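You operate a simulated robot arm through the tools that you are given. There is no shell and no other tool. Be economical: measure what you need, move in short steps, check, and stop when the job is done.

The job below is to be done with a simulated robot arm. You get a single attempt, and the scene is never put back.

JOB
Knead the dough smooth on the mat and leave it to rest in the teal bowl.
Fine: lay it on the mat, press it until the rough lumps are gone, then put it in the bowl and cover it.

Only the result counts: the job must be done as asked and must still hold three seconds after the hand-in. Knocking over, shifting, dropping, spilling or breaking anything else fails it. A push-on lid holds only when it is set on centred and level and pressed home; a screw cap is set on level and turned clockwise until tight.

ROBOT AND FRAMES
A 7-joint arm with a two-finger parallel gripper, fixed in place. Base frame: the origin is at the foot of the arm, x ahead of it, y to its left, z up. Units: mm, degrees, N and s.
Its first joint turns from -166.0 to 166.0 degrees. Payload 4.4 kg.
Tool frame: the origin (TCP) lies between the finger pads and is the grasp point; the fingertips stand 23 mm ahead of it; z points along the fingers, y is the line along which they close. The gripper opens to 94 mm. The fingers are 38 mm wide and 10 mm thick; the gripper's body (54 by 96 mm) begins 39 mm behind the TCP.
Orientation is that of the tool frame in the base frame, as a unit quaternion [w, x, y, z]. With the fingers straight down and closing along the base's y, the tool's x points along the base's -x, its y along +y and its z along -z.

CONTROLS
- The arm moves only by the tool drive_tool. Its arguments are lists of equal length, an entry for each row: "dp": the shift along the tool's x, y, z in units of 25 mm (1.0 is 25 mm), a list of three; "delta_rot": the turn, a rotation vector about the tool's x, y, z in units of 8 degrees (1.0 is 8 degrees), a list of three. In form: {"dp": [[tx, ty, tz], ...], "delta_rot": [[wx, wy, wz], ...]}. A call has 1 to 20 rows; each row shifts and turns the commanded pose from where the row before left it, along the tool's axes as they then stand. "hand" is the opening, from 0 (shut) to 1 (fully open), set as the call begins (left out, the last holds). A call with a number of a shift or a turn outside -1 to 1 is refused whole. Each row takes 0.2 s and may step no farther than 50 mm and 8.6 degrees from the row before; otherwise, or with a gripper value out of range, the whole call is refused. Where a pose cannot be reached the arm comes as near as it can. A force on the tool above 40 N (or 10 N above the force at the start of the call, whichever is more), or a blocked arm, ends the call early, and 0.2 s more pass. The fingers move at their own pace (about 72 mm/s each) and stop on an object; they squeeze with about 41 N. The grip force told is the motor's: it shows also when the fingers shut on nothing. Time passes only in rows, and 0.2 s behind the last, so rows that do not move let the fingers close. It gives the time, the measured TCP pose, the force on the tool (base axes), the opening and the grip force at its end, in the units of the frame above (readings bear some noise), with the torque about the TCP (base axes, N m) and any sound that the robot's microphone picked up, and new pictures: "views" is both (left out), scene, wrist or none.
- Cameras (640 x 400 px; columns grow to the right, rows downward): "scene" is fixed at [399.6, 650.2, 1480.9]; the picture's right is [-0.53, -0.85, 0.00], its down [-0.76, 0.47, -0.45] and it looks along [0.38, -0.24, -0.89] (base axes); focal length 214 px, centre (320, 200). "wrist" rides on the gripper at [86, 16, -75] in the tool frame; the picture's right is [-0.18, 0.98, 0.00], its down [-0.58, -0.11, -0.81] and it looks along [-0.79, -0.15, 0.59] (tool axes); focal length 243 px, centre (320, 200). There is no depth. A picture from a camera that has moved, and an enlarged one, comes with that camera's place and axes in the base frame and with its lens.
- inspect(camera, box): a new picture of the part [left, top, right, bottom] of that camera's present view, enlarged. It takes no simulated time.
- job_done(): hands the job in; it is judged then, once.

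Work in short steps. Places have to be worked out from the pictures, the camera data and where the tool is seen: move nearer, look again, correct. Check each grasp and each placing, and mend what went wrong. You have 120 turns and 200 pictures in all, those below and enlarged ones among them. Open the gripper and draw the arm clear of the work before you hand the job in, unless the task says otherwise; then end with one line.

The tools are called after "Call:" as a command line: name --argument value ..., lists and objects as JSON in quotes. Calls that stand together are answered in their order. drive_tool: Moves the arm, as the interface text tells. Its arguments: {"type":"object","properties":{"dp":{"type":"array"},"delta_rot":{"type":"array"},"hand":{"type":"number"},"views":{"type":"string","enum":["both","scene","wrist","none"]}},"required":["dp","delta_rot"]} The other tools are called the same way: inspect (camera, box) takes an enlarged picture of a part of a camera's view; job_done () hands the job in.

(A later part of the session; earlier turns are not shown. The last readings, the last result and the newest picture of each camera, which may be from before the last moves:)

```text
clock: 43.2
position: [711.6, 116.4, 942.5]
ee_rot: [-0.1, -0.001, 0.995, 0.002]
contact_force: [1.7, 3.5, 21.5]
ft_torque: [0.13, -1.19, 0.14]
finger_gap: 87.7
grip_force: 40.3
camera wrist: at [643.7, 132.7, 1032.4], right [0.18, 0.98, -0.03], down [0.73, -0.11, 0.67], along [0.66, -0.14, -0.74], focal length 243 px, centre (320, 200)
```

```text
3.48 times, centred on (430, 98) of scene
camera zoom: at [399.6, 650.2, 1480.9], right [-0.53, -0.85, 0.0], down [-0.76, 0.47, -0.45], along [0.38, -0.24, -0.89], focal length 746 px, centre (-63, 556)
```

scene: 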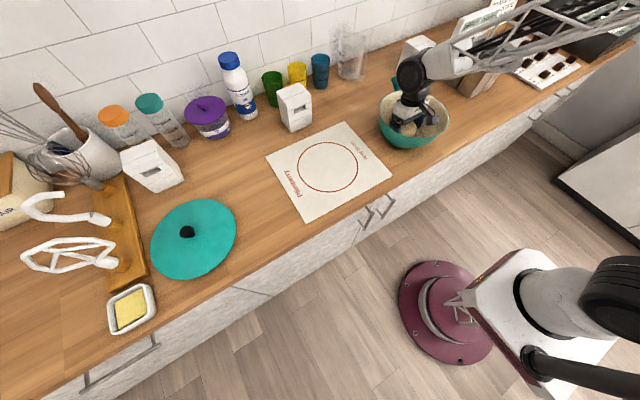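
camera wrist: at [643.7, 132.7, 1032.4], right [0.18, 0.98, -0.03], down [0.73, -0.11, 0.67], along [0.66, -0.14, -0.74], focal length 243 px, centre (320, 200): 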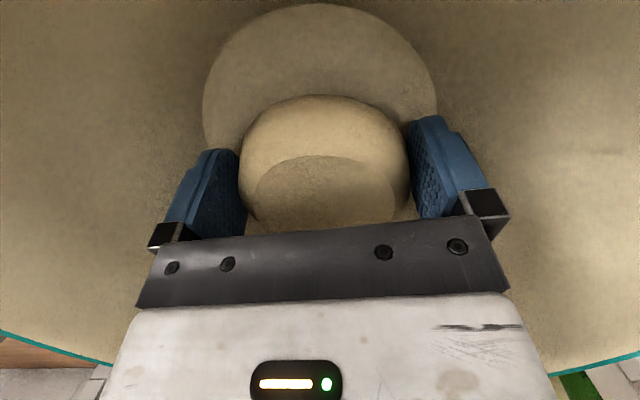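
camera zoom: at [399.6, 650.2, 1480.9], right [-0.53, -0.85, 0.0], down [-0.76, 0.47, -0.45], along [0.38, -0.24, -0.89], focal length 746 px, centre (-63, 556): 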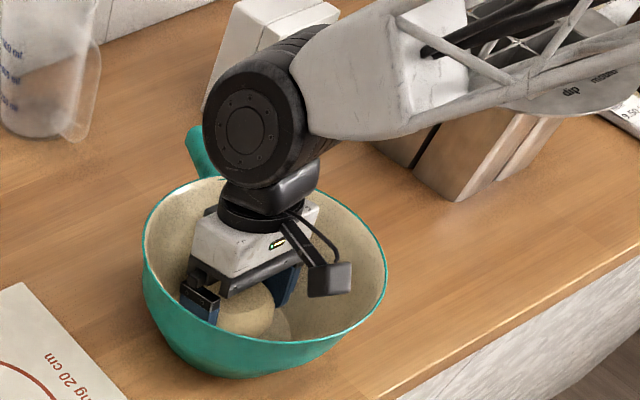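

Contact on the dough's low edge at the far side (near the wall). I ease up and 10 mm back toward centre, settle down, then release.

Call:
drive_tool --dp '[[-0.02, 0, -0.12], [0.2, 0, 0.04], [0.2, 0, 0.04], [-0.02, 0, 0.12], [0, 0, 0]]' --delta_rot '[[0, 0, 0], [0, 0, 0], [0, 0, 0], [0, 0, 0], [0, 0, 0]]' --views "none"

Call:
drive_tool --dp '[[0, 0, 0], [0, 0, 0], [0, 0, 0]]' --delta_rot '[[0, 0, 0], [0, 0, 0], [0, 0, 0]]' --hand 1 --views "wrist"

```text
clock: 44.4
position: [702.4, 115.2, 942.5]
ee_rot: [-0.101, 0.0, 0.995, 0.002]
contact_force: [-4.3, -1.7, 16.7]
ft_torque: [-0.1, -0.79, -0.06]
finger_gap: 87.2
grip_force: 41.4
```

```text
clock: 45.2
position: [703.0, 115.5, 941.7]
ee_rot: [-0.102, 0.001, 0.995, 0.002]
contact_force: [0.6, -3.6, 2.1]
ft_torque: [0.05, -0.02, -0.03]
finger_gap: 91.5
grip_force: 0.0
camera wrist: at [634.7, 132.1, 1031.3], right [0.18, 0.98, -0.03], down [0.73, -0.11, 0.67], along [0.66, -0.15, -0.74], focal length 243 px, centre (320, 200)
```

wrist: 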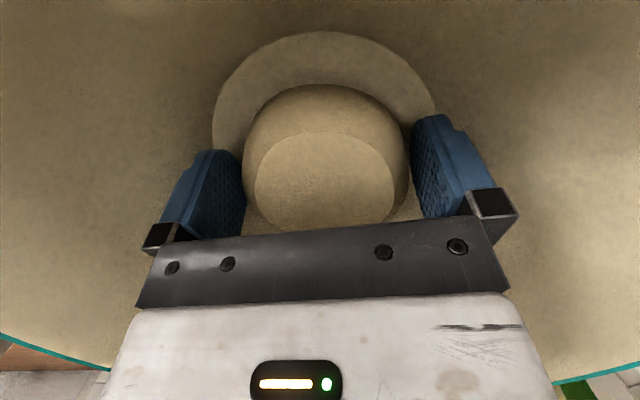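

Dough rests on the bowl's bottom. I withdraw straight up.

Call:
drive_tool --dp '[[0.06, 0, -0.3], [0.12, 0, -0.6], [0.19, 0, -0.9], [0.19, 0, -0.9], [0.19, 0, -0.9], [0.19, 0, -0.9], [0.19, 0, -0.9], [0.19, 0, -0.9], [0.19, 0, -0.9], [0.19, 0, -0.9], [0.19, 0, -0.9], [0, 0, 0]]' --delta_rot '[[0, 0, 0], [0, 0, 0], [0, 0, 0], [0, 0, 0], [0, 0, 0], [0, 0, 0], [0, 0, 0], [0, 0, 0], [0, 0, 0], [0, 0, 0], [0, 0, 0], [0, 0, 0]]'

```text
clock: 47.8
position: [700.5, 114.3, 1172.4]
ee_rot: [-0.102, -0.001, 0.995, 0.002]
contact_force: [-0.1, 0.6, 0.0]
ft_torque: [0.01, -0.01, 0.0]
finger_gap: 94.2
grip_force: 0.0
camera wrist: at [631.6, 130.6, 1262.8], right [0.18, 0.98, -0.03], down [0.73, -0.11, 0.67], along [0.66, -0.15, -0.74], focal length 243 px, centre (320, 200)
```

scene: 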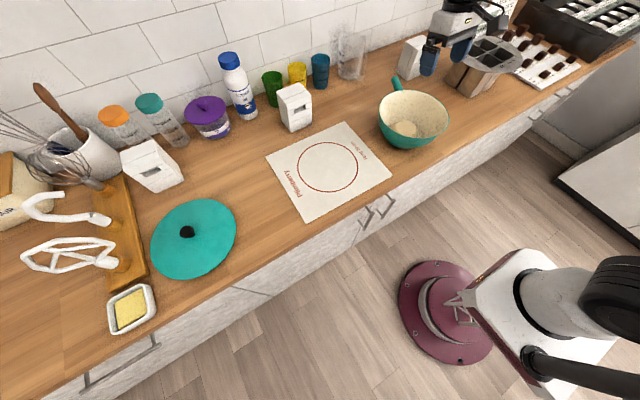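
wrist: 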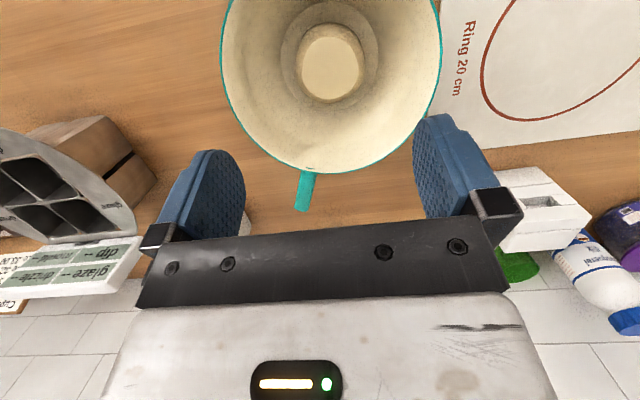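

The dough rests in the bowl. For the lid (knob ≈ (743,860,~930), ~1135 mm out) I'll need an outward tilt with the camera on the outer side, so I level the tool and yaw it +131° about its z.

Call:
drive_tool --dp '[[0.3, 0, -0.5], [0.3, 0, -0.5], [0, 0, 0], [0, 0, 0], [0, 0, 0], [0, 0, 0], [0, 0, 0], [0, 0, 0], [0, 0, 0], [0, 0, 0], [0, 0, 0], [0, 0, 0], [0, 0, 0], [0, 0, 0], [0, 0, 0], [0, 0, 0], [0, 0, 0], [0, 0, 0], [0, 0, 0]]' --delta_rot '[[0, -0.73, 0], [0, -0.73, 0], [0, 0, 1], [0, 0, 1], [0, 0, 1], [0, 0, 1], [0, 0, 1], [0, 0, 1], [0, 0, 1], [0, 0, 1], [0, 0, 1], [0, 0, 1], [0, 0, 1], [0, 0, 1], [0, 0, 1], [0, 0, 1], [0, 0, 1], [0, 0, 1], [0, 0, 0.4]]'

```text
clock: 51.8
position: [691.2, 114.7, 1197.7]
ee_rot: [-0.002, 0.911, 0.413, 0.001]
contact_force: [-0.4, -0.2, 0.4]
ft_torque: [0.0, 0.0, 0.02]
finger_gap: 94.2
grip_force: 0.2
camera wrist: at [761.4, 169.3, 1272.7], right [0.62, -0.79, 0.0], down [-0.47, -0.37, 0.8], along [-0.63, -0.49, -0.59], focal length 243 px, centre (320, 200)
```

scene: 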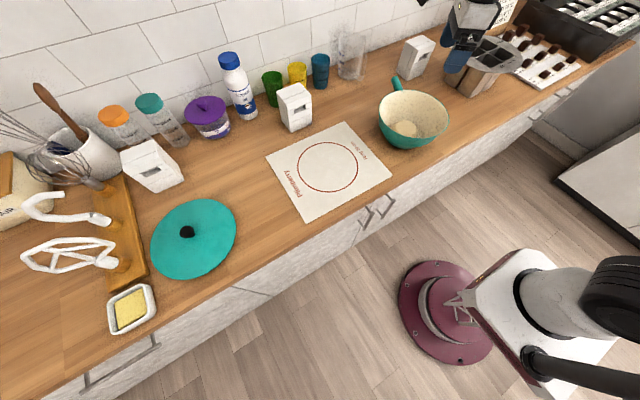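
wrist: 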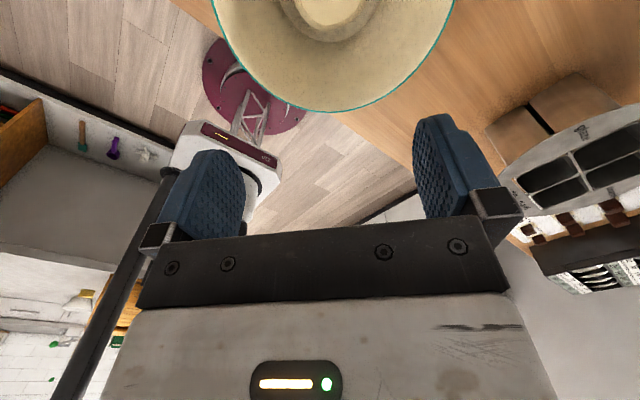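

Yaw worked. I travel at height toward the lid side (600,690,1150).

Call:
drive_tool --dp '[[0.744, -0.896, 0.096], [0.744, -0.896, 0.096], [0.744, -0.896, 0.096], [0.744, -0.896, 0.096], [0.744, -0.896, 0.096], [0.744, -0.896, 0.096], [0.744, -0.896, 0.096], [0.744, -0.896, 0.096], [0.744, -0.896, 0.096], [0.744, -0.896, 0.096], [0.744, -0.896, 0.096], [0.744, -0.896, 0.096], [0.744, -0.896, 0.096], [0.744, -0.896, 0.096], [0.744, -0.896, 0.096], [0.744, -0.896, 0.096], [0.744, -0.896, 0.096], [0.744, -0.896, 0.096], [0.744, -0.896, 0.096], [0.744, -0.896, 0.096]]' --delta_rot '[[0, 0, 0], [0, 0, 0], [0, 0, 0], [0, 0, 0], [0, 0, 0], [0, 0, 0], [0, 0, 0], [0, 0, 0], [0, 0, 0], [0, 0, 0], [0, 0, 0], [0, 0, 0], [0, 0, 0], [0, 0, 0], [0, 0, 0], [0, 0, 0], [0, 0, 0], [0, 0, 0], [0, 0, 0], [0, 0, 0]]'

```text
clock: 56.0
position: [659.9, 623.2, 1150.9]
ee_rot: [-0.013, 0.903, 0.429, -0.002]
contact_force: [-0.4, -1.2, 0.8]
ft_torque: [-0.01, 0.0, 0.0]
finger_gap: 94.1
grip_force: 0.1
out of reach, approached as far as the arm can: row 16, 17, 18, 19, 20
camera wrist: at [729.4, 679.4, 1225.2], right [0.65, -0.76, -0.03], down [-0.44, -0.4, 0.8], along [-0.62, -0.51, -0.59], focal length 243 px, centre (320, 200)
```

scene: 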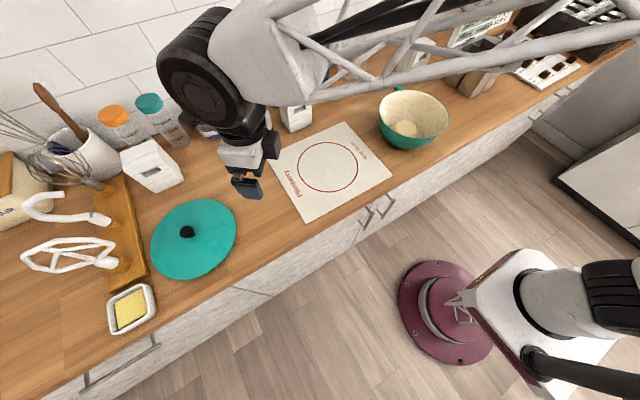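
wrist: 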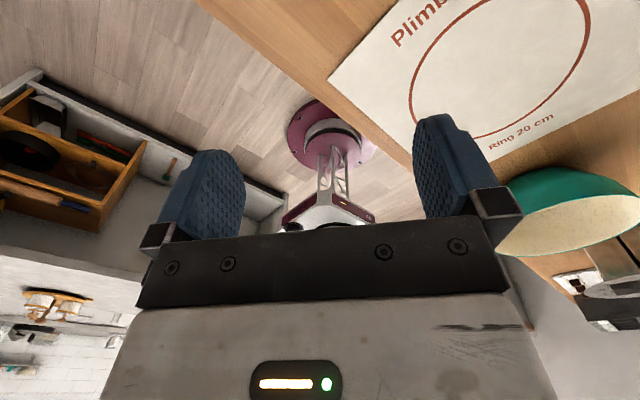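

Probably a wrist-joint limit with this yaw at azimuth >43°. I yaw back 20° (tool x toward ≈69°) and see where the arm goes.

Call:
drive_tool --dp '[[0, 0, 0], [0, 0, 0], [0, 0, 0], [0, 0, 0]]' --delta_rot '[[0, 0, -0.9], [0, 0, -0.9], [0, 0, -0.7], [0, 0, 0]]' --views "scene"

```text
clock: 57.0
position: [661.4, 623.8, 1150.8]
ee_rot: [-0.002, 0.825, 0.565, 0.002]
contact_force: [-1.2, -0.5, -0.1]
ft_torque: [-0.01, 0.0, 0.01]
finger_gap: 94.2
grip_force: 0.1
```

scene: 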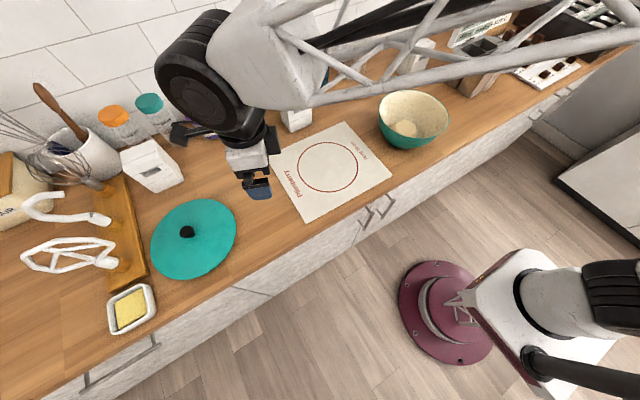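

Now I tilt the tool outward 45° (about tool y) in place and view.

Call:
drive_tool --dp '[[0, 0, 0], [0, 0, 0], [0, 0, 0], [0, 0, 0], [0, 0, 0], [0, 0, 0], [0, 0, 0]]' --delta_rot '[[0, 0.94, 0], [0, 0.94, 0], [0, 0.94, 0], [0, 0.94, 0], [0, 0.94, 0], [0, 0.94, 0], [0, 0, 0]]'

```text
clock: 58.6
position: [659.7, 623.8, 1148.8]
ee_rot: [-0.219, 0.761, 0.522, 0.318]
contact_force: [-0.3, -0.4, -0.5]
ft_torque: [-0.01, 0.0, 0.01]
finger_gap: 94.1
grip_force: 0.0
camera wrist: at [678.9, 625.3, 1262.5], right [0.87, -0.48, -0.13], down [-0.46, -0.88, 0.15], along [-0.19, -0.07, -0.98], focal length 243 px, centre (320, 200)
```

scene: 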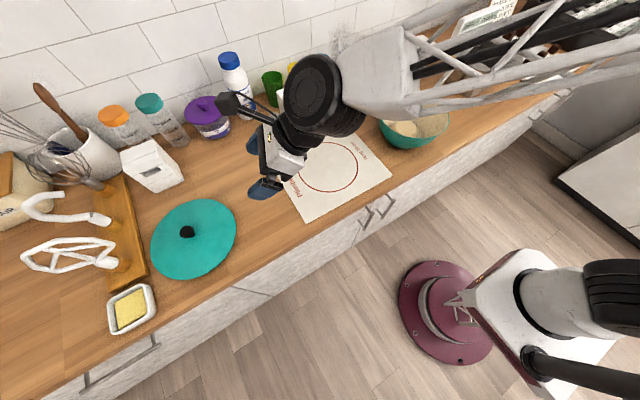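
wrist: 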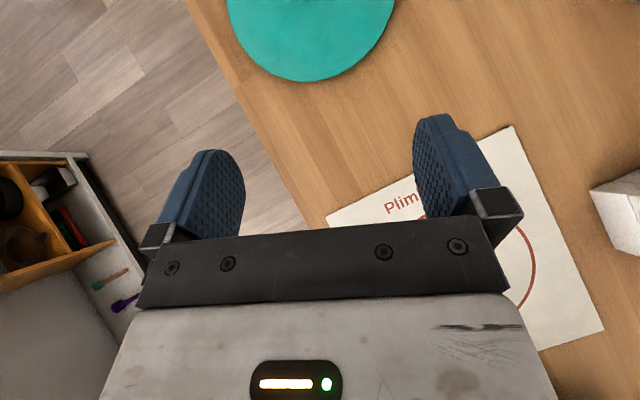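

Tilt achieved (45°, toward azimuth 69°). Now move the TCP toward above the lid knob at z≈1030 and check reach.

Call:
drive_tool --dp '[[0.3, -0.025, 0.87], [0.3, -0.025, 0.87], [0.3, -0.025, 0.87], [0.3, -0.025, 0.87], [0.3, -0.025, 0.87], [0.3, -0.025, 0.87], [0.3, -0.025, 0.87], [0.3, -0.025, 0.87], [0.3, -0.025, 0.87], [0.3, -0.025, 0.87], [0.3, -0.025, 0.87], [0.3, -0.025, 0.87], [0, 0, 0]]' --delta_rot '[[0, 0, 0], [0, 0, 0], [0, 0, 0], [0, 0, 0], [0, 0, 0], [0, 0, 0], [0, 0, 0], [0, 0, 0], [0, 0, 0], [0, 0, 0], [0, 0, 0], [0, 0, 0], [0, 0, 0]]'

```text
clock: 61.4
position: [744.2, 858.7, 1029.4]
ee_rot: [-0.219, 0.761, 0.522, 0.318]
contact_force: [-0.6, -0.4, 0.3]
ft_torque: [0.03, -0.01, -0.02]
finger_gap: 94.0
grip_force: 0.0
camera wrist: at [762.9, 860.6, 1143.1], right [0.87, -0.48, -0.13], down [-0.46, -0.88, 0.15], along [-0.19, -0.07, -0.98], focal length 243 px, centre (320, 200)
```

scene: 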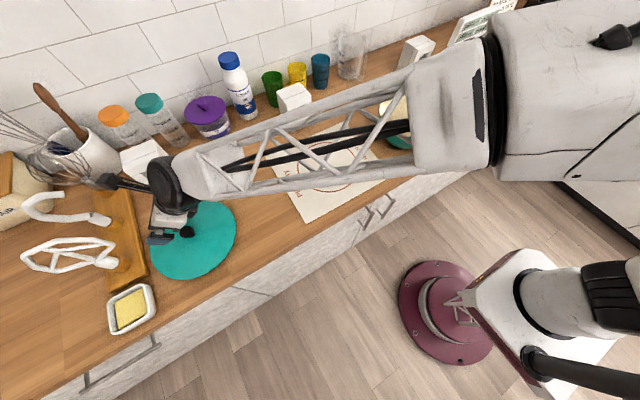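
wrist: 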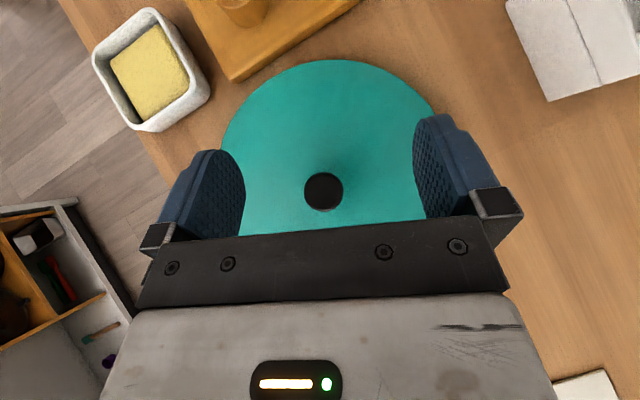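

Reach is fine. The knob is at about (731,850), top ≈ z 948. I descend to z≈985 aligned over it and look closely.

Call:
drive_tool --dp '[[-0.54, -0.12, 0.29], [-0.54, -0.12, 0.29], [-0.54, -0.12, 0.29], [0, 0, 0]]' --delta_rot '[[0, 0, 0], [0, 0, 0], [0, 0, 0], [0, 0, 0]]' --views "wrist"

Call:
inspect --camera "scene" --box '[130, 180, 250, 285]'

```text
clock: 62.4
position: [730.5, 850.0, 985.4]
ee_rot: [-0.218, 0.762, 0.52, 0.318]
contact_force: [0.1, 0.8, -1.0]
ft_torque: [-0.02, 0.01, -0.06]
finger_gap: 94.0
grip_force: 0.0
camera wrist: at [749.6, 851.5, 1098.7], right [0.87, -0.48, -0.13], down [-0.46, -0.88, 0.15], along [-0.19, -0.07, -0.98], focal length 243 px, centre (320, 200)
```

wrist: 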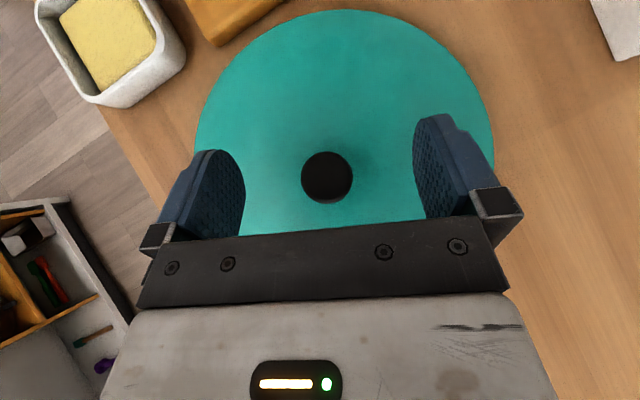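

```text
3.81 times, centred on (190, 232) of scene
camera zoom: at [399.6, 650.2, 1480.9], right [-0.53, -0.85, 0.0], down [-0.76, 0.47, -0.45], along [0.38, -0.24, -0.89], focal length 817 px, centre (815, 76)
```

zoom: 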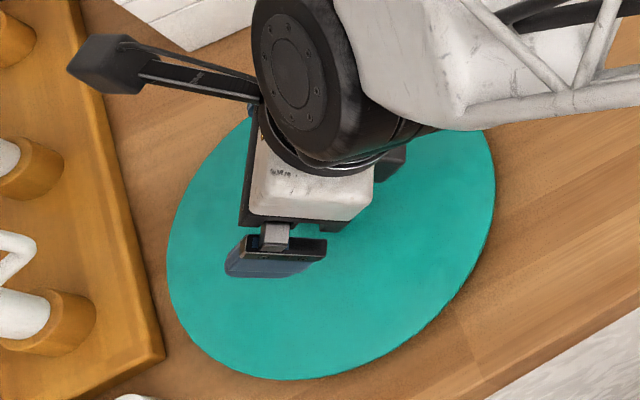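

Knob at (731,851) with top ≈945, lid surface ≈908. I descend vertically to TCP z≈947 so the pads straddle the knob.

Call:
drive_tool --dp '[[-0.25, 0, 0.27], [-0.25, 0, 0.28], [-0.25, 0, 0.28], [-0.15, 0, 0.17], [-0.14, 0, 0.15], [0, 0, 0]]' --delta_rot '[[0, 0, 0], [0, 0, 0], [0, 0, 0], [0, 0, 0], [0, 0, 0], [0, 0, 0]]' --views "wrist"

Call:
inspect --camera "wrist" --box '[200, 100, 460, 250]'

```text
clock: 63.8
position: [732.3, 851.9, 947.3]
ee_rot: [-0.218, 0.761, 0.521, 0.318]
contact_force: [1.0, -0.1, 8.7]
ft_torque: [-0.03, -0.08, 0.01]
finger_gap: 93.9
grip_force: 0.0
camera wrist: at [750.6, 853.9, 1061.1], right [0.87, -0.48, -0.13], down [-0.46, -0.88, 0.15], along [-0.19, -0.07, -0.98], focal length 243 px, centre (320, 200)
```

wrist: 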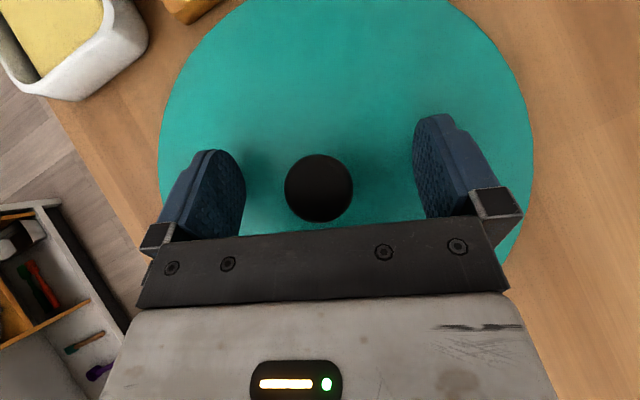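

```text
2.46 times, centred on (330, 175) of wrist
camera zoom: at [750.6, 853.9, 1061.1], right [0.87, -0.48, -0.13], down [-0.46, -0.88, 0.15], along [-0.19, -0.07, -0.98], focal length 597 px, centre (295, 262)
```

zoom: 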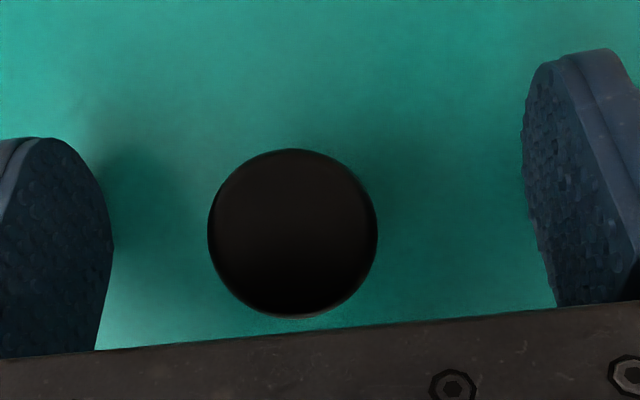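

Light contact with the lid (8.7 N). I raise 2.5 mm and close on the knob.

Call:
drive_tool --dp '[[0.07, 0, -0.07], [0, 0, 0]]' --delta_rot '[[0, 0, 0], [0, 0, 0]]' --views "none"

Call:
drive_tool --dp '[[0, 0, 0], [0, 0, 0], [0, 0, 0], [0, 0, 0], [0, 0, 0]]' --delta_rot '[[0, 0, 0], [0, 0, 0], [0, 0, 0], [0, 0, 0], [0, 0, 0]]' --hand 0 --views "wrist"

```text
clock: 64.4
position: [732.1, 851.6, 948.4]
ee_rot: [-0.218, 0.761, 0.521, 0.318]
contact_force: [1.0, 0.3, -0.1]
ft_torque: [0.01, 0.01, 0.02]
finger_gap: 93.8
grip_force: 0.0
```

```text
clock: 65.6
position: [730.3, 851.2, 948.8]
ee_rot: [-0.219, 0.761, 0.521, 0.318]
contact_force: [0.6, -0.5, 0.1]
ft_torque: [0.01, 0.01, -0.01]
finger_gap: 30.4
grip_force: 41.7
camera wrist: at [750.3, 853.8, 1062.4], right [0.87, -0.48, -0.13], down [-0.46, -0.88, 0.15], along [-0.19, -0.07, -0.98], focal length 243 px, centre (320, 200)
```

wrist: 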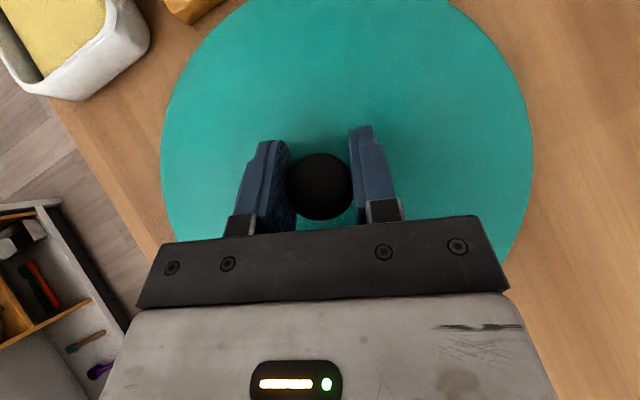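

Knob gripped at 30.4 mm. I lift straight up 60 mm and check that the lid stays level.

Call:
drive_tool --dp '[[0.15, 0, -0.15], [0.3, 0, -0.3], [0.4, 0, -0.4], [0.4, 0, -0.4], [0.45, 0, -0.45], [0, 0, 0]]' --delta_rot '[[0, 0, 0], [0, 0, 0], [0, 0, 0], [0, 0, 0], [0, 0, 0], [0, 0, 0]]'

Call:
inspect --camera "scene" --box '[110, 160, 260, 290]'

```text
clock: 67.0
position: [732.0, 851.8, 1009.1]
ee_rot: [-0.219, 0.761, 0.521, 0.318]
contact_force: [-0.1, -1.1, -0.8]
ft_torque: [-0.02, -0.01, 0.02]
finger_gap: 30.3
grip_force: 40.8
camera wrist: at [751.1, 853.9, 1122.4], right [0.87, -0.48, -0.13], down [-0.46, -0.88, 0.15], along [-0.19, -0.07, -0.98], focal length 243 px, centre (320, 200)
```

scene: 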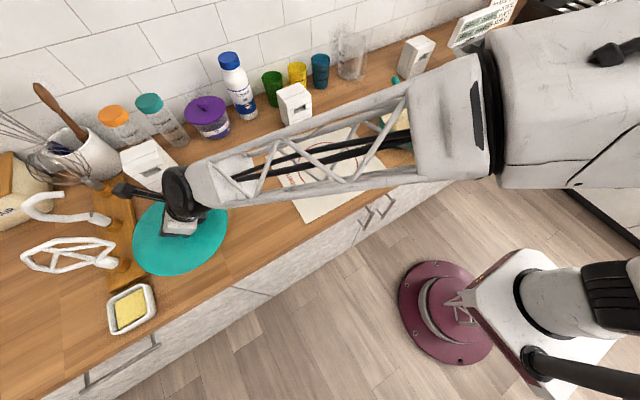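
wrist: 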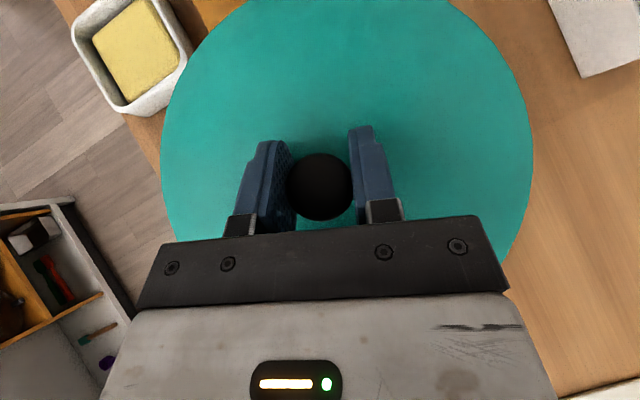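

```text
3.08 times, centred on (185, 225) of scene
camera zoom: at [399.6, 650.2, 1480.9], right [-0.53, -0.85, 0.0], down [-0.76, 0.47, -0.45], along [0.38, -0.24, -0.89], focal length 660 px, centre (735, 123)
```

zoom: 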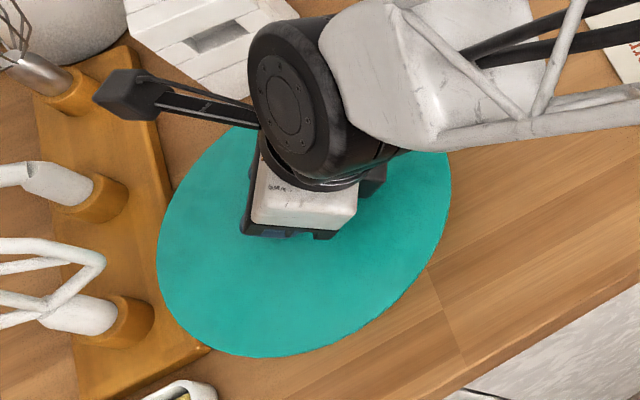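

Lid is level, its centre within 1 mm of the TCP in plan; bowl rim centre estimated at (709.5,115), rim z≈1005, r≈107. I rise 100 mm and carry it halfway.

Call:
drive_tool --dp '[[0.71, 0, -0.7], [0.71, 0, -0.7], [0.71, 0, -0.7], [0.71, 0, -0.7], [-0.6, 0.3, -0.61], [-0.93, 0.465, -0.943], [-0.93, 0.465, -0.943], [-0.93, 0.465, -0.943], [-0.93, 0.465, -0.943], [-0.93, 0.465, -0.943], [-0.93, 0.465, -0.943], [-0.93, 0.465, -0.943], [-0.93, 0.465, -0.943], [-0.6, 0.3, -0.61], [0, 0, 0]]' --delta_rot '[[0, 0, 0], [0, 0, 0], [0, 0, 0], [0, 0, 0], [0, 0, 0], [0, 0, 0], [0, 0, 0], [0, 0, 0], [0, 0, 0], [0, 0, 0], [0, 0, 0], [0, 0, 0], [0, 0, 0], [0, 0, 0], [0, 0, 0]]'

```text
clock: 70.2
position: [721.3, 524.3, 1108.4]
ee_rot: [-0.219, 0.761, 0.521, 0.318]
contact_force: [0.2, 0.2, -0.4]
ft_torque: [-0.04, 0.0, -0.03]
finger_gap: 30.5
grip_force: 40.1
camera wrist: at [740.2, 526.5, 1222.7], right [0.87, -0.48, -0.13], down [-0.46, -0.88, 0.15], along [-0.19, -0.07, -0.98], focal length 243 px, centre (320, 200)
```

scene: 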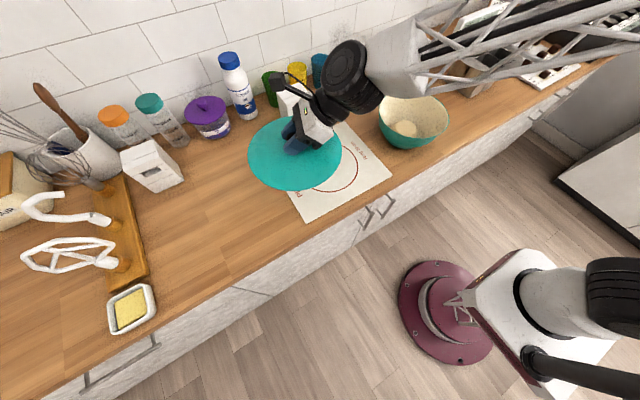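
wrist: 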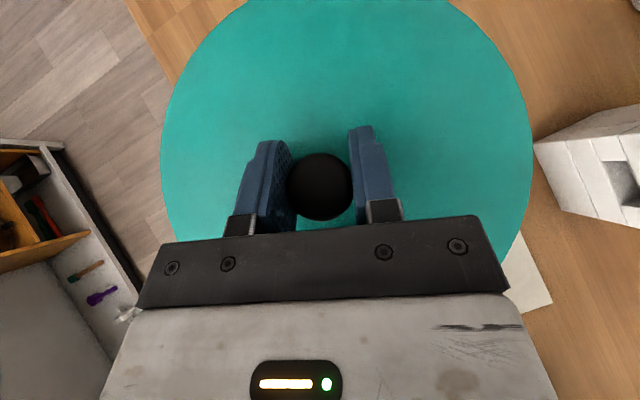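

Lid steady. Continue to above the bowl.

Call:
drive_tool --dp '[[-0.904, 0.455, -0.918], [-0.904, 0.455, -0.918], [-0.904, 0.455, -0.918], [-0.904, 0.455, -0.918], [-0.904, 0.455, -0.918], [-0.904, 0.455, -0.918], [-0.904, 0.455, -0.918], [-0.904, 0.455, -0.918], [-0.904, 0.455, -0.918], [-0.904, 0.455, -0.918], [-0.904, 0.455, -0.918], [-0.904, 0.455, -0.918], [0, 0, 0]]' --delta_rot '[[0, 0, 0], [0, 0, 0], [0, 0, 0], [0, 0, 0], [0, 0, 0], [0, 0, 0], [0, 0, 0], [0, 0, 0], [0, 0, 0], [0, 0, 0], [0, 0, 0], [0, 0, 0], [0, 0, 0]]'

Call:
inspect --camera "scene" --box '[350, 30, 510, 158]'

```text
clock: 73.0
position: [707.3, 116.2, 1109.7]
ee_rot: [-0.219, 0.761, 0.521, 0.318]
contact_force: [0.7, 0.2, -1.6]
ft_torque: [-0.01, 0.0, 0.01]
finger_gap: 30.5
grip_force: 41.4
camera wrist: at [726.9, 117.9, 1224.1], right [0.87, -0.48, -0.13], down [-0.46, -0.88, 0.15], along [-0.19, -0.07, -0.98], focal length 243 px, centre (320, 200)
```

scene: 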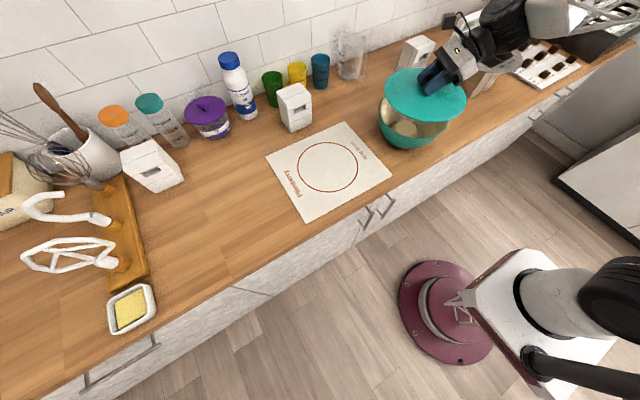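
wrist: 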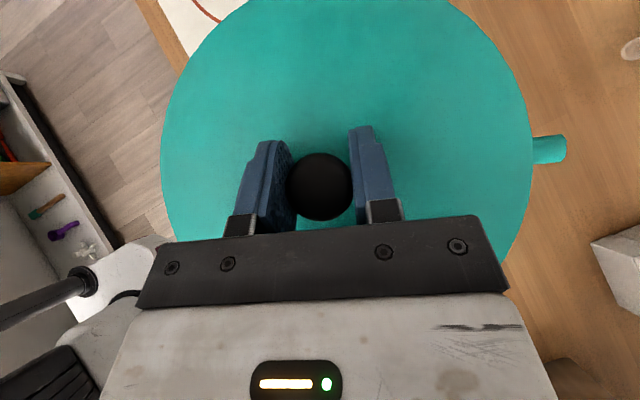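

```text
3.12 times, centred on (430, 94) of scene
camera zoom: at [399.6, 650.2, 1480.9], right [-0.53, -0.85, 0.0], down [-0.76, 0.47, -0.45], along [0.38, -0.24, -0.89], focal length 670 px, centre (-24, 531)
```

zoom: 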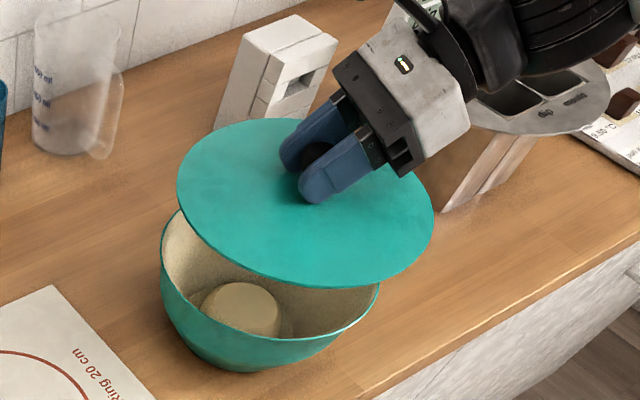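

Nearly centred. I lower to just above the rim (TCP z≈1062) and compare edges in the scene view.

Call:
drive_tool --dp '[[-0.34, 0.03, 0.33], [-0.34, 0.03, 0.33], [-0.34, 0.03, 0.33], [-0.34, 0, 0.33], [0, 0, 0]]' --delta_rot '[[0, 0, 0], [0, 0, 0], [0, 0, 0], [0, 0, 0], [0, 0, 0]]' --views "none"

Call:
inspect --camera "scene" --box '[365, 65, 475, 155]'

```text
clock: 74.2
position: [709.4, 116.6, 1061.0]
ee_rot: [-0.218, 0.762, 0.521, 0.317]
contact_force: [-0.2, -0.5, -1.7]
ft_torque: [0.0, 0.01, 0.02]
finger_gap: 30.4
grip_force: 40.9
```

```text
4.44 times, centred on (420, 110) of scene
camera zoom: at [399.6, 650.2, 1480.9], right [-0.53, -0.85, 0.0], down [-0.76, 0.47, -0.45], along [0.38, -0.24, -0.89], focal length 953 px, centre (-124, 600)
```

zoom: 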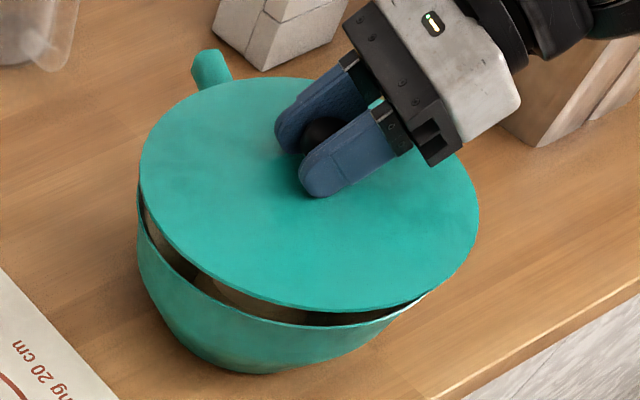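

The lid plate sits ~31 mm below the TCP with a plug beneath; it's essentially centred over the rim. I apply a 1 mm correction and lower slowly to feel for the seat (expected TCP ≈1036–1045).

Call:
drive_tool --dp '[[-0.04, -0.02, -0.04], [-0.12, 0, 0.12], [-0.12, 0, 0.12], [-0.1, 0, 0.1], [-0.08, 0, 0.08], [-0.06, 0, 0.06], [0, 0, 0]]' --delta_rot '[[0, 0, 0], [0, 0, 0], [0, 0, 0], [0, 0, 0], [0, 0, 0], [0, 0, 0], [0, 0, 0]]' --views "wrist"

Call:
inspect --camera "scene" --box '[365, 65, 475, 155]'

```text
clock: 75.8
position: [708.9, 114.3, 1043.8]
ee_rot: [-0.219, 0.761, 0.521, 0.318]
contact_force: [1.0, 2.7, -0.1]
ft_torque: [0.0, -0.02, 0.01]
finger_gap: 30.5
grip_force: 40.4
camera wrist: at [728.5, 116.2, 1157.9], right [0.87, -0.48, -0.13], down [-0.46, -0.88, 0.15], along [-0.19, -0.07, -0.98], focal length 243 px, centre (320, 200)
```

wrist: 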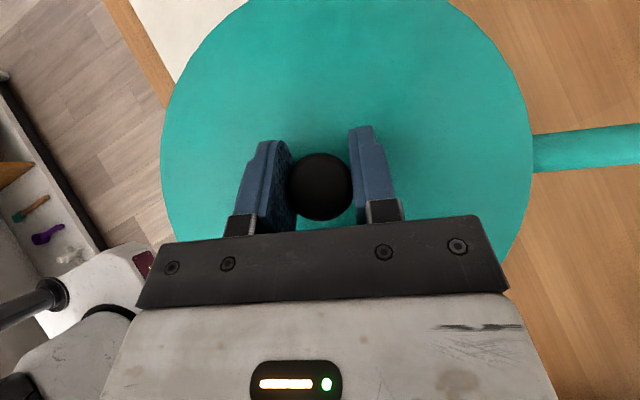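

```text
4.44 times, centred on (420, 110) of scene
camera zoom: at [399.6, 650.2, 1480.9], right [-0.53, -0.85, 0.0], down [-0.76, 0.47, -0.45], along [0.38, -0.24, -0.89], focal length 953 px, centre (-124, 600)
```

zoom: 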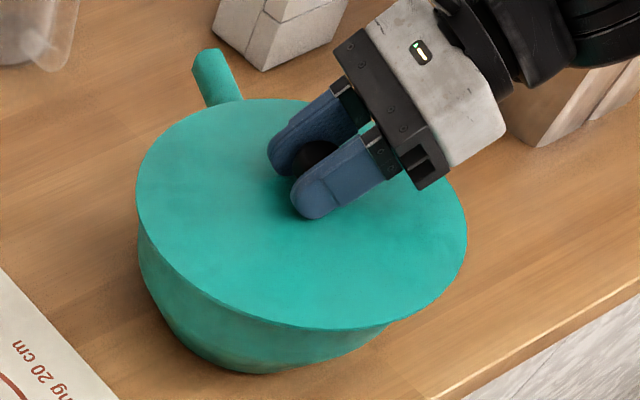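

Lid and rim outlines nearly coincide; relative comparison suggests ~1.5 mm more in +x. I nudge and continue down gently to contact.

Call:
drive_tool --dp '[[0.015, 0.055, 0.015], [-0.06, 0, 0.06], [-0.06, 0, 0.06], [-0.06, 0, 0.06], [-0.06, 0, 0.06], [0, 0, 0]]' --delta_rot '[[0, 0, 0], [0, 0, 0], [0, 0, 0], [0, 0, 0], [0, 0, 0], [0, 0, 0]]' --views "none"

Call:
inspect --camera "scene" --box '[365, 65, 475, 155]'

```text
clock: 76.9
position: [711.2, 114.4, 1041.1]
ee_rot: [-0.217, 0.761, 0.522, 0.32]
contact_force: [-2.4, 2.3, 4.9]
ft_torque: [0.07, -0.11, 0.0]
finger_gap: 30.4
grip_force: 41.4
stopped in row 5: the force on the tool passed its limit at 46 N (the readings are from after the stop); the commanded pose is now the measured one
```

```text
4.44 times, centred on (420, 110) of scene
camera zoom: at [399.6, 650.2, 1480.9], right [-0.53, -0.85, 0.0], down [-0.76, 0.47, -0.45], along [0.38, -0.24, -0.89], focal length 953 px, centre (-124, 600)
```

zoom: 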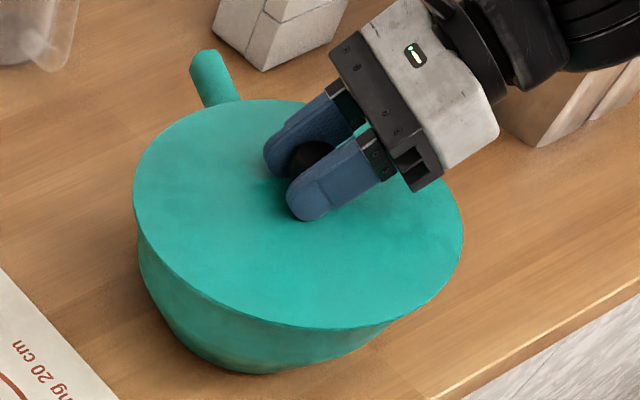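

Contact at TCP z≈1041 (46 N): the lid is on the rim. I release, back out along the tool axis, and look.

Call:
drive_tool --dp '[[0, 0, 0], [0, 0, 0], [0, 0, 0], [0, 0, -0.5], [0, 0, -0.9], [0, 0, -0.9], [0, 0, -0.9], [0.3, 0, -0.9], [0.7, 0, -0.7], [0.7, 0, -0.7], [0, 0, 0]]' --delta_rot '[[0, 0, 0], [0, 0, 0], [0, 0, 0], [0, 0, 0], [0, 0, 0], [0, 0, 0], [0, 0, 0], [0, 0, 0], [0, 0, 0], [0, 0, 0], [0, 0, 0]]' --hand 0.8 --views "wrist"

Call:
inspect --camera "scene" --box '[365, 65, 475, 155]'

```text
clock: 79.3
position: [686.4, 51.3, 1169.8]
ee_rot: [-0.218, 0.76, 0.522, 0.32]
contact_force: [-0.3, -0.9, 0.8]
ft_torque: [-0.01, -0.02, 0.0]
finger_gap: 75.0
grip_force: 0.0
camera wrist: at [705.3, 53.2, 1283.8], right [0.87, -0.48, -0.13], down [-0.46, -0.88, 0.15], along [-0.18, -0.07, -0.98], focal length 243 px, centre (320, 200)
```

wrist: 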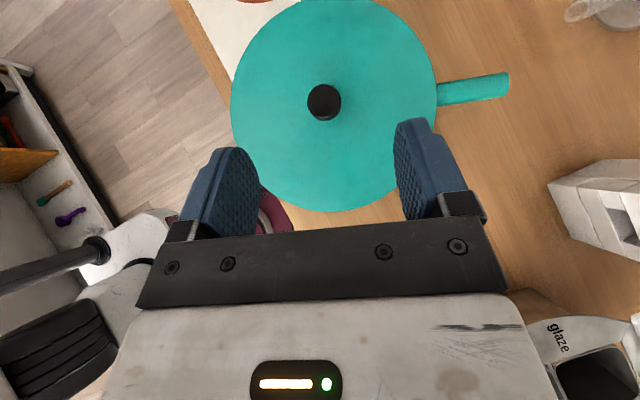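

```text
4.44 times, centred on (420, 110) of scene
camera zoom: at [399.6, 650.2, 1480.9], right [-0.53, -0.85, 0.0], down [-0.76, 0.47, -0.45], along [0.38, -0.24, -0.89], focal length 953 px, centre (-124, 600)
```

zoom: 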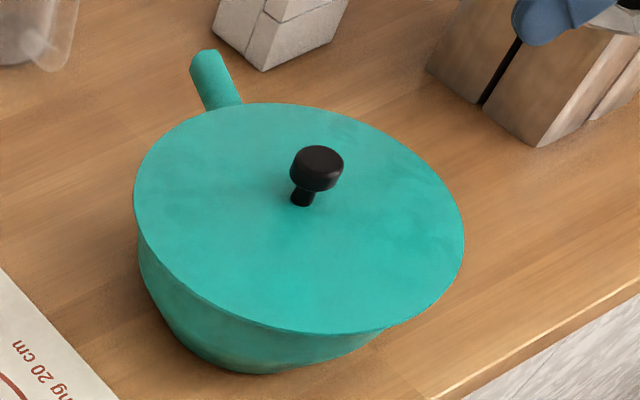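

The lid sits on the rim, roughly level. I level the tool, close the fingers, and position above the knob (711,113) to press it home.

Call:
drive_tool --dp '[[0, 0, 0], [0, 0, 0], [0, 0, 0], [0, 0, 0], [0, 0, 0], [0, 0, 0], [0.67, 0, 0.8], [0.67, 0, 0.8], [0.67, 0, 0.8], [0.67, 0, 0.8], [0, 0, 0], [0, 0, 0]]' --delta_rot '[[0, -0.94, 0], [0, -0.94, 0], [0, -0.94, 0], [0, -0.94, 0], [0, -0.94, 0], [0, -0.94, 0], [0, 0, 0], [0, 0, 0], [0, 0, 0], [0, 0, 0], [0, 0, 0], [0, 0, 0]]' --hand 0

```text
clock: 81.9
position: [710.0, 113.8, 1089.1]
ee_rot: [-0.001, 0.825, 0.565, 0.004]
contact_force: [0.9, 0.0, -0.6]
ft_torque: [-0.05, 0.0, 0.0]
finger_gap: 0.2
grip_force: 41.2
camera wrist: at [758.1, 189.0, 1163.5], right [0.85, -0.53, 0.0], down [-0.32, -0.51, 0.8], along [-0.42, -0.68, -0.6], focal length 243 px, centre (320, 200)
```

scene: 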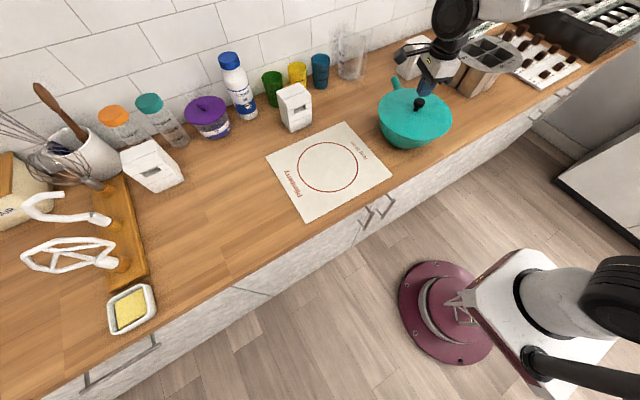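
wrist: 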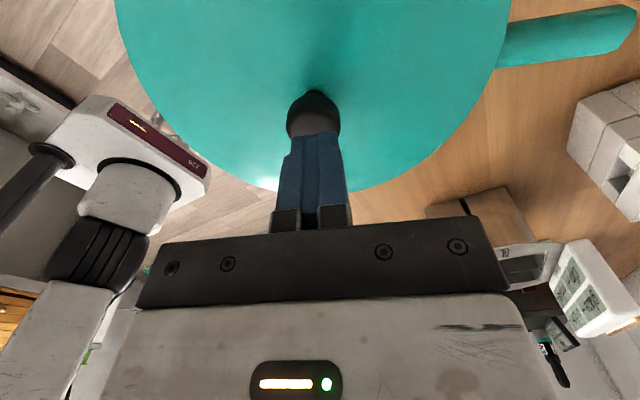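

Fingers are over the knob (top ≈1035). I press down in small steps, force-guarded.

Call:
drive_tool --dp '[[0.03, -0.06, 0.5], [0, 0, 0.5], [0, 0, 0.15], [0, 0, 0.1], [0, 0, 0.08], [0, 0, 0.08], [0, 0, 0.08], [0, 0, 0.08], [0, 0, 0.08], [0, 0, 0.08]]' --delta_rot '[[0, 0, 0], [0, 0, 0], [0, 0, 0], [0, 0, 0], [0, 0, 0], [0, 0, 0], [0, 0, 0], [0, 0, 0], [0, 0, 0], [0, 0, 0]]' --views "none"

Call:
inspect --camera "scene" --box '[365, 65, 475, 155]'

```text
clock: 82.5
position: [712.4, 116.7, 1072.8]
ee_rot: [0.001, 0.826, 0.564, 0.008]
contact_force: [-1.2, -0.2, 3.9]
ft_torque: [-0.09, 0.07, 0.03]
finger_gap: 0.0
grip_force: 40.7
stopped in row 2: the force on the tool passed its limit at 56 N (the readings are from after the stop); the commanded pose is now the measured one
```

```text
4.44 times, centred on (420, 110) of scene
camera zoom: at [399.6, 650.2, 1480.9], right [-0.53, -0.85, 0.0], down [-0.76, 0.47, -0.45], along [0.38, -0.24, -0.89], focal length 953 px, centre (-124, 600)
```

zoom: 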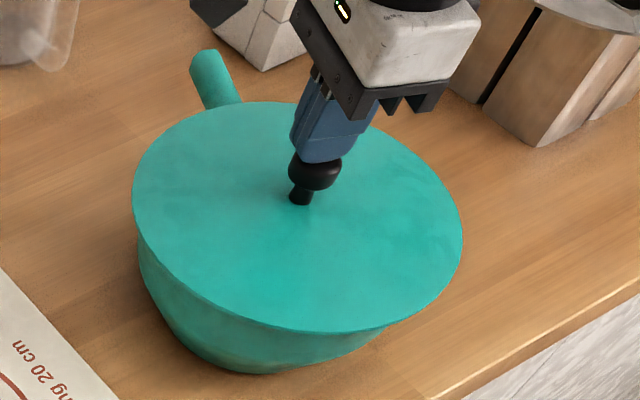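

Contact with the knob at TCP 1072.8 (56 N tap). I now press steadily to see whether the lid yields further.

Call:
drive_tool --dp '[[0, 0, 0.04], [0, 0, 0.03], [0, 0, 0.03], [0, 0, 0.02], [0, 0, 0.02], [0, 0, 0.02], [0, 0, 0]]' --delta_rot '[[0, 0, 0], [0, 0, 0], [0, 0, 0], [0, 0, 0], [0, 0, 0], [0, 0, 0], [0, 0, 0]]' --views "wrist"

```text
clock: 83.4
position: [713.4, 116.2, 1072.9]
ee_rot: [0.002, 0.824, 0.566, 0.009]
contact_force: [-0.3, 0.0, 4.1]
ft_torque: [-0.06, 0.02, 0.04]
finger_gap: 0.2
grip_force: 41.6
stopped in row 4: the force on the tool passed its limit at 42 N (the readings are from after the stop); the commanded pose is now the measured one
camera wrist: at [759.3, 191.2, 1148.5], right [0.85, -0.53, 0.01], down [-0.32, -0.51, 0.8], along [-0.41, -0.68, -0.6], focal length 243 px, centre (320, 200)
```

wrist: 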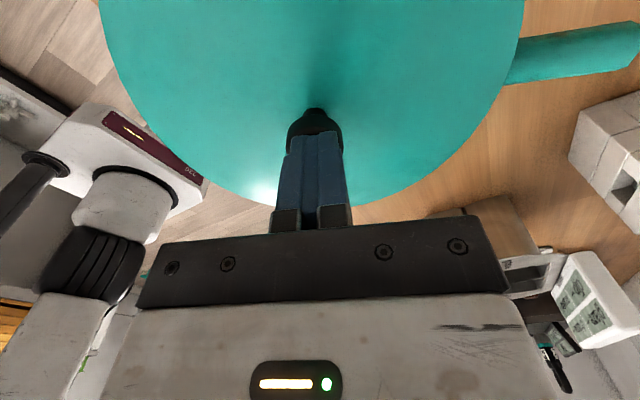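

No yielding at 42 N, no sound. I need a side view of the rim: I lift, move to the +y side of the bowl and tilt so the wrist camera looks nearly horizontally at the lid/rim joint.

Call:
drive_tool --dp '[[0, 0, -0.8], [0, 0, -0.8], [0.95, 0, -0.4], [0.95, 0, 0], [0.95, 0, 0], [0.95, 0, 0], [0.95, 0, 0], [0.95, 0, 0], [0.95, 0, 0], [0.95, 0, 0], [0, 0, 0.8], [0, 0, 0.8], [0, 0, 0.7], [0, 0, 0.6], [0, 0, 0]]' --delta_rot '[[0, 0, 0], [0, 0, 0], [0, 0, 0], [0, 0, 0], [0, 0, 0], [0, 0, 0], [0, -0.9, 0], [0, -0.9, 0], [0, -0.9, 0], [0, -0.9, 0], [0, 0, 0], [0, 0, 0], [0, 0, 0], [0, 0, 0], [0, 0, 0]]'

```text
clock: 86.6
position: [768.7, 258.8, 1043.1]
ee_rot: [0.142, 0.801, 0.547, -0.197]
contact_force: [0.2, -1.0, -0.4]
ft_torque: [0.0, 0.03, 0.02]
finger_gap: 0.2
grip_force: 41.2
camera wrist: at [824.8, 357.7, 1067.2], right [0.86, -0.51, 0.1], down [-0.16, -0.08, 0.98], along [-0.49, -0.86, -0.15], focal length 243 px, centre (320, 200)
```

scene: 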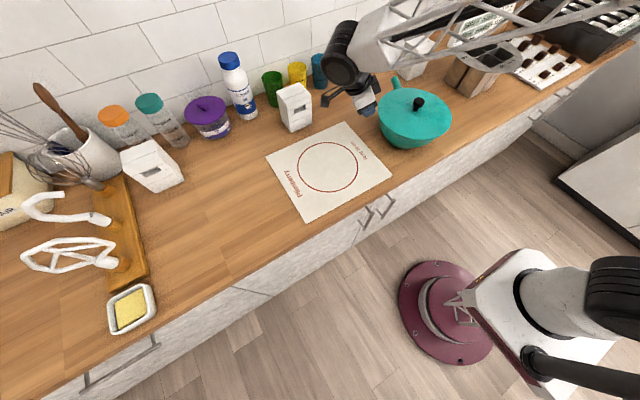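
wrist: 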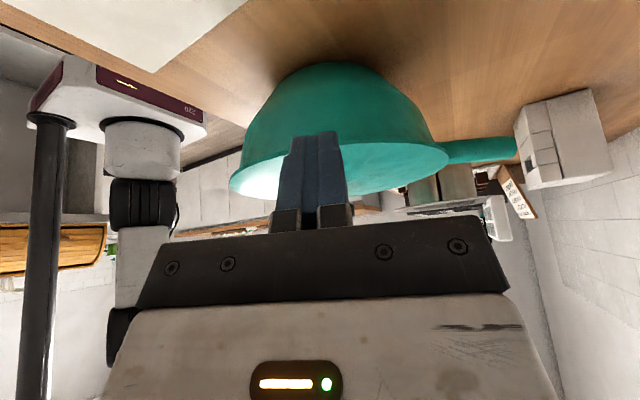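

Call:
inspect --camera "wrist" --box '[210, 50, 470, 215]'

Call:
inspect --camera "wrist" --box '[340, 110, 460, 200]'

```text
2.42 times, centred on (340, 132) of wrist
camera zoom: at [824.8, 357.7, 1067.2], right [0.86, -0.51, 0.1], down [-0.16, -0.08, 0.98], along [-0.49, -0.86, -0.15], focal length 588 px, centre (272, 364)
```

zoom: 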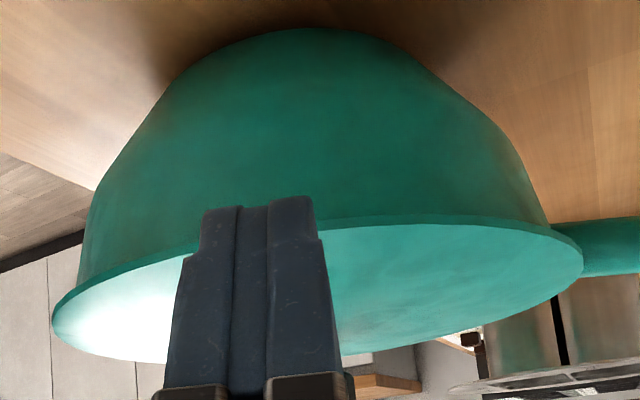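

```text
4.44 times, centred on (400, 155) of wrist
camera zoom: at [824.8, 357.7, 1067.2], right [0.86, -0.51, 0.1], down [-0.16, -0.08, 0.98], along [-0.49, -0.86, -0.15], focal length 1078 px, centre (-36, 400)
```

zoom: 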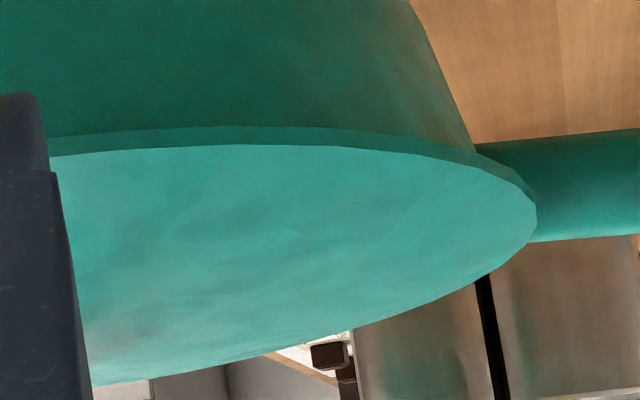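

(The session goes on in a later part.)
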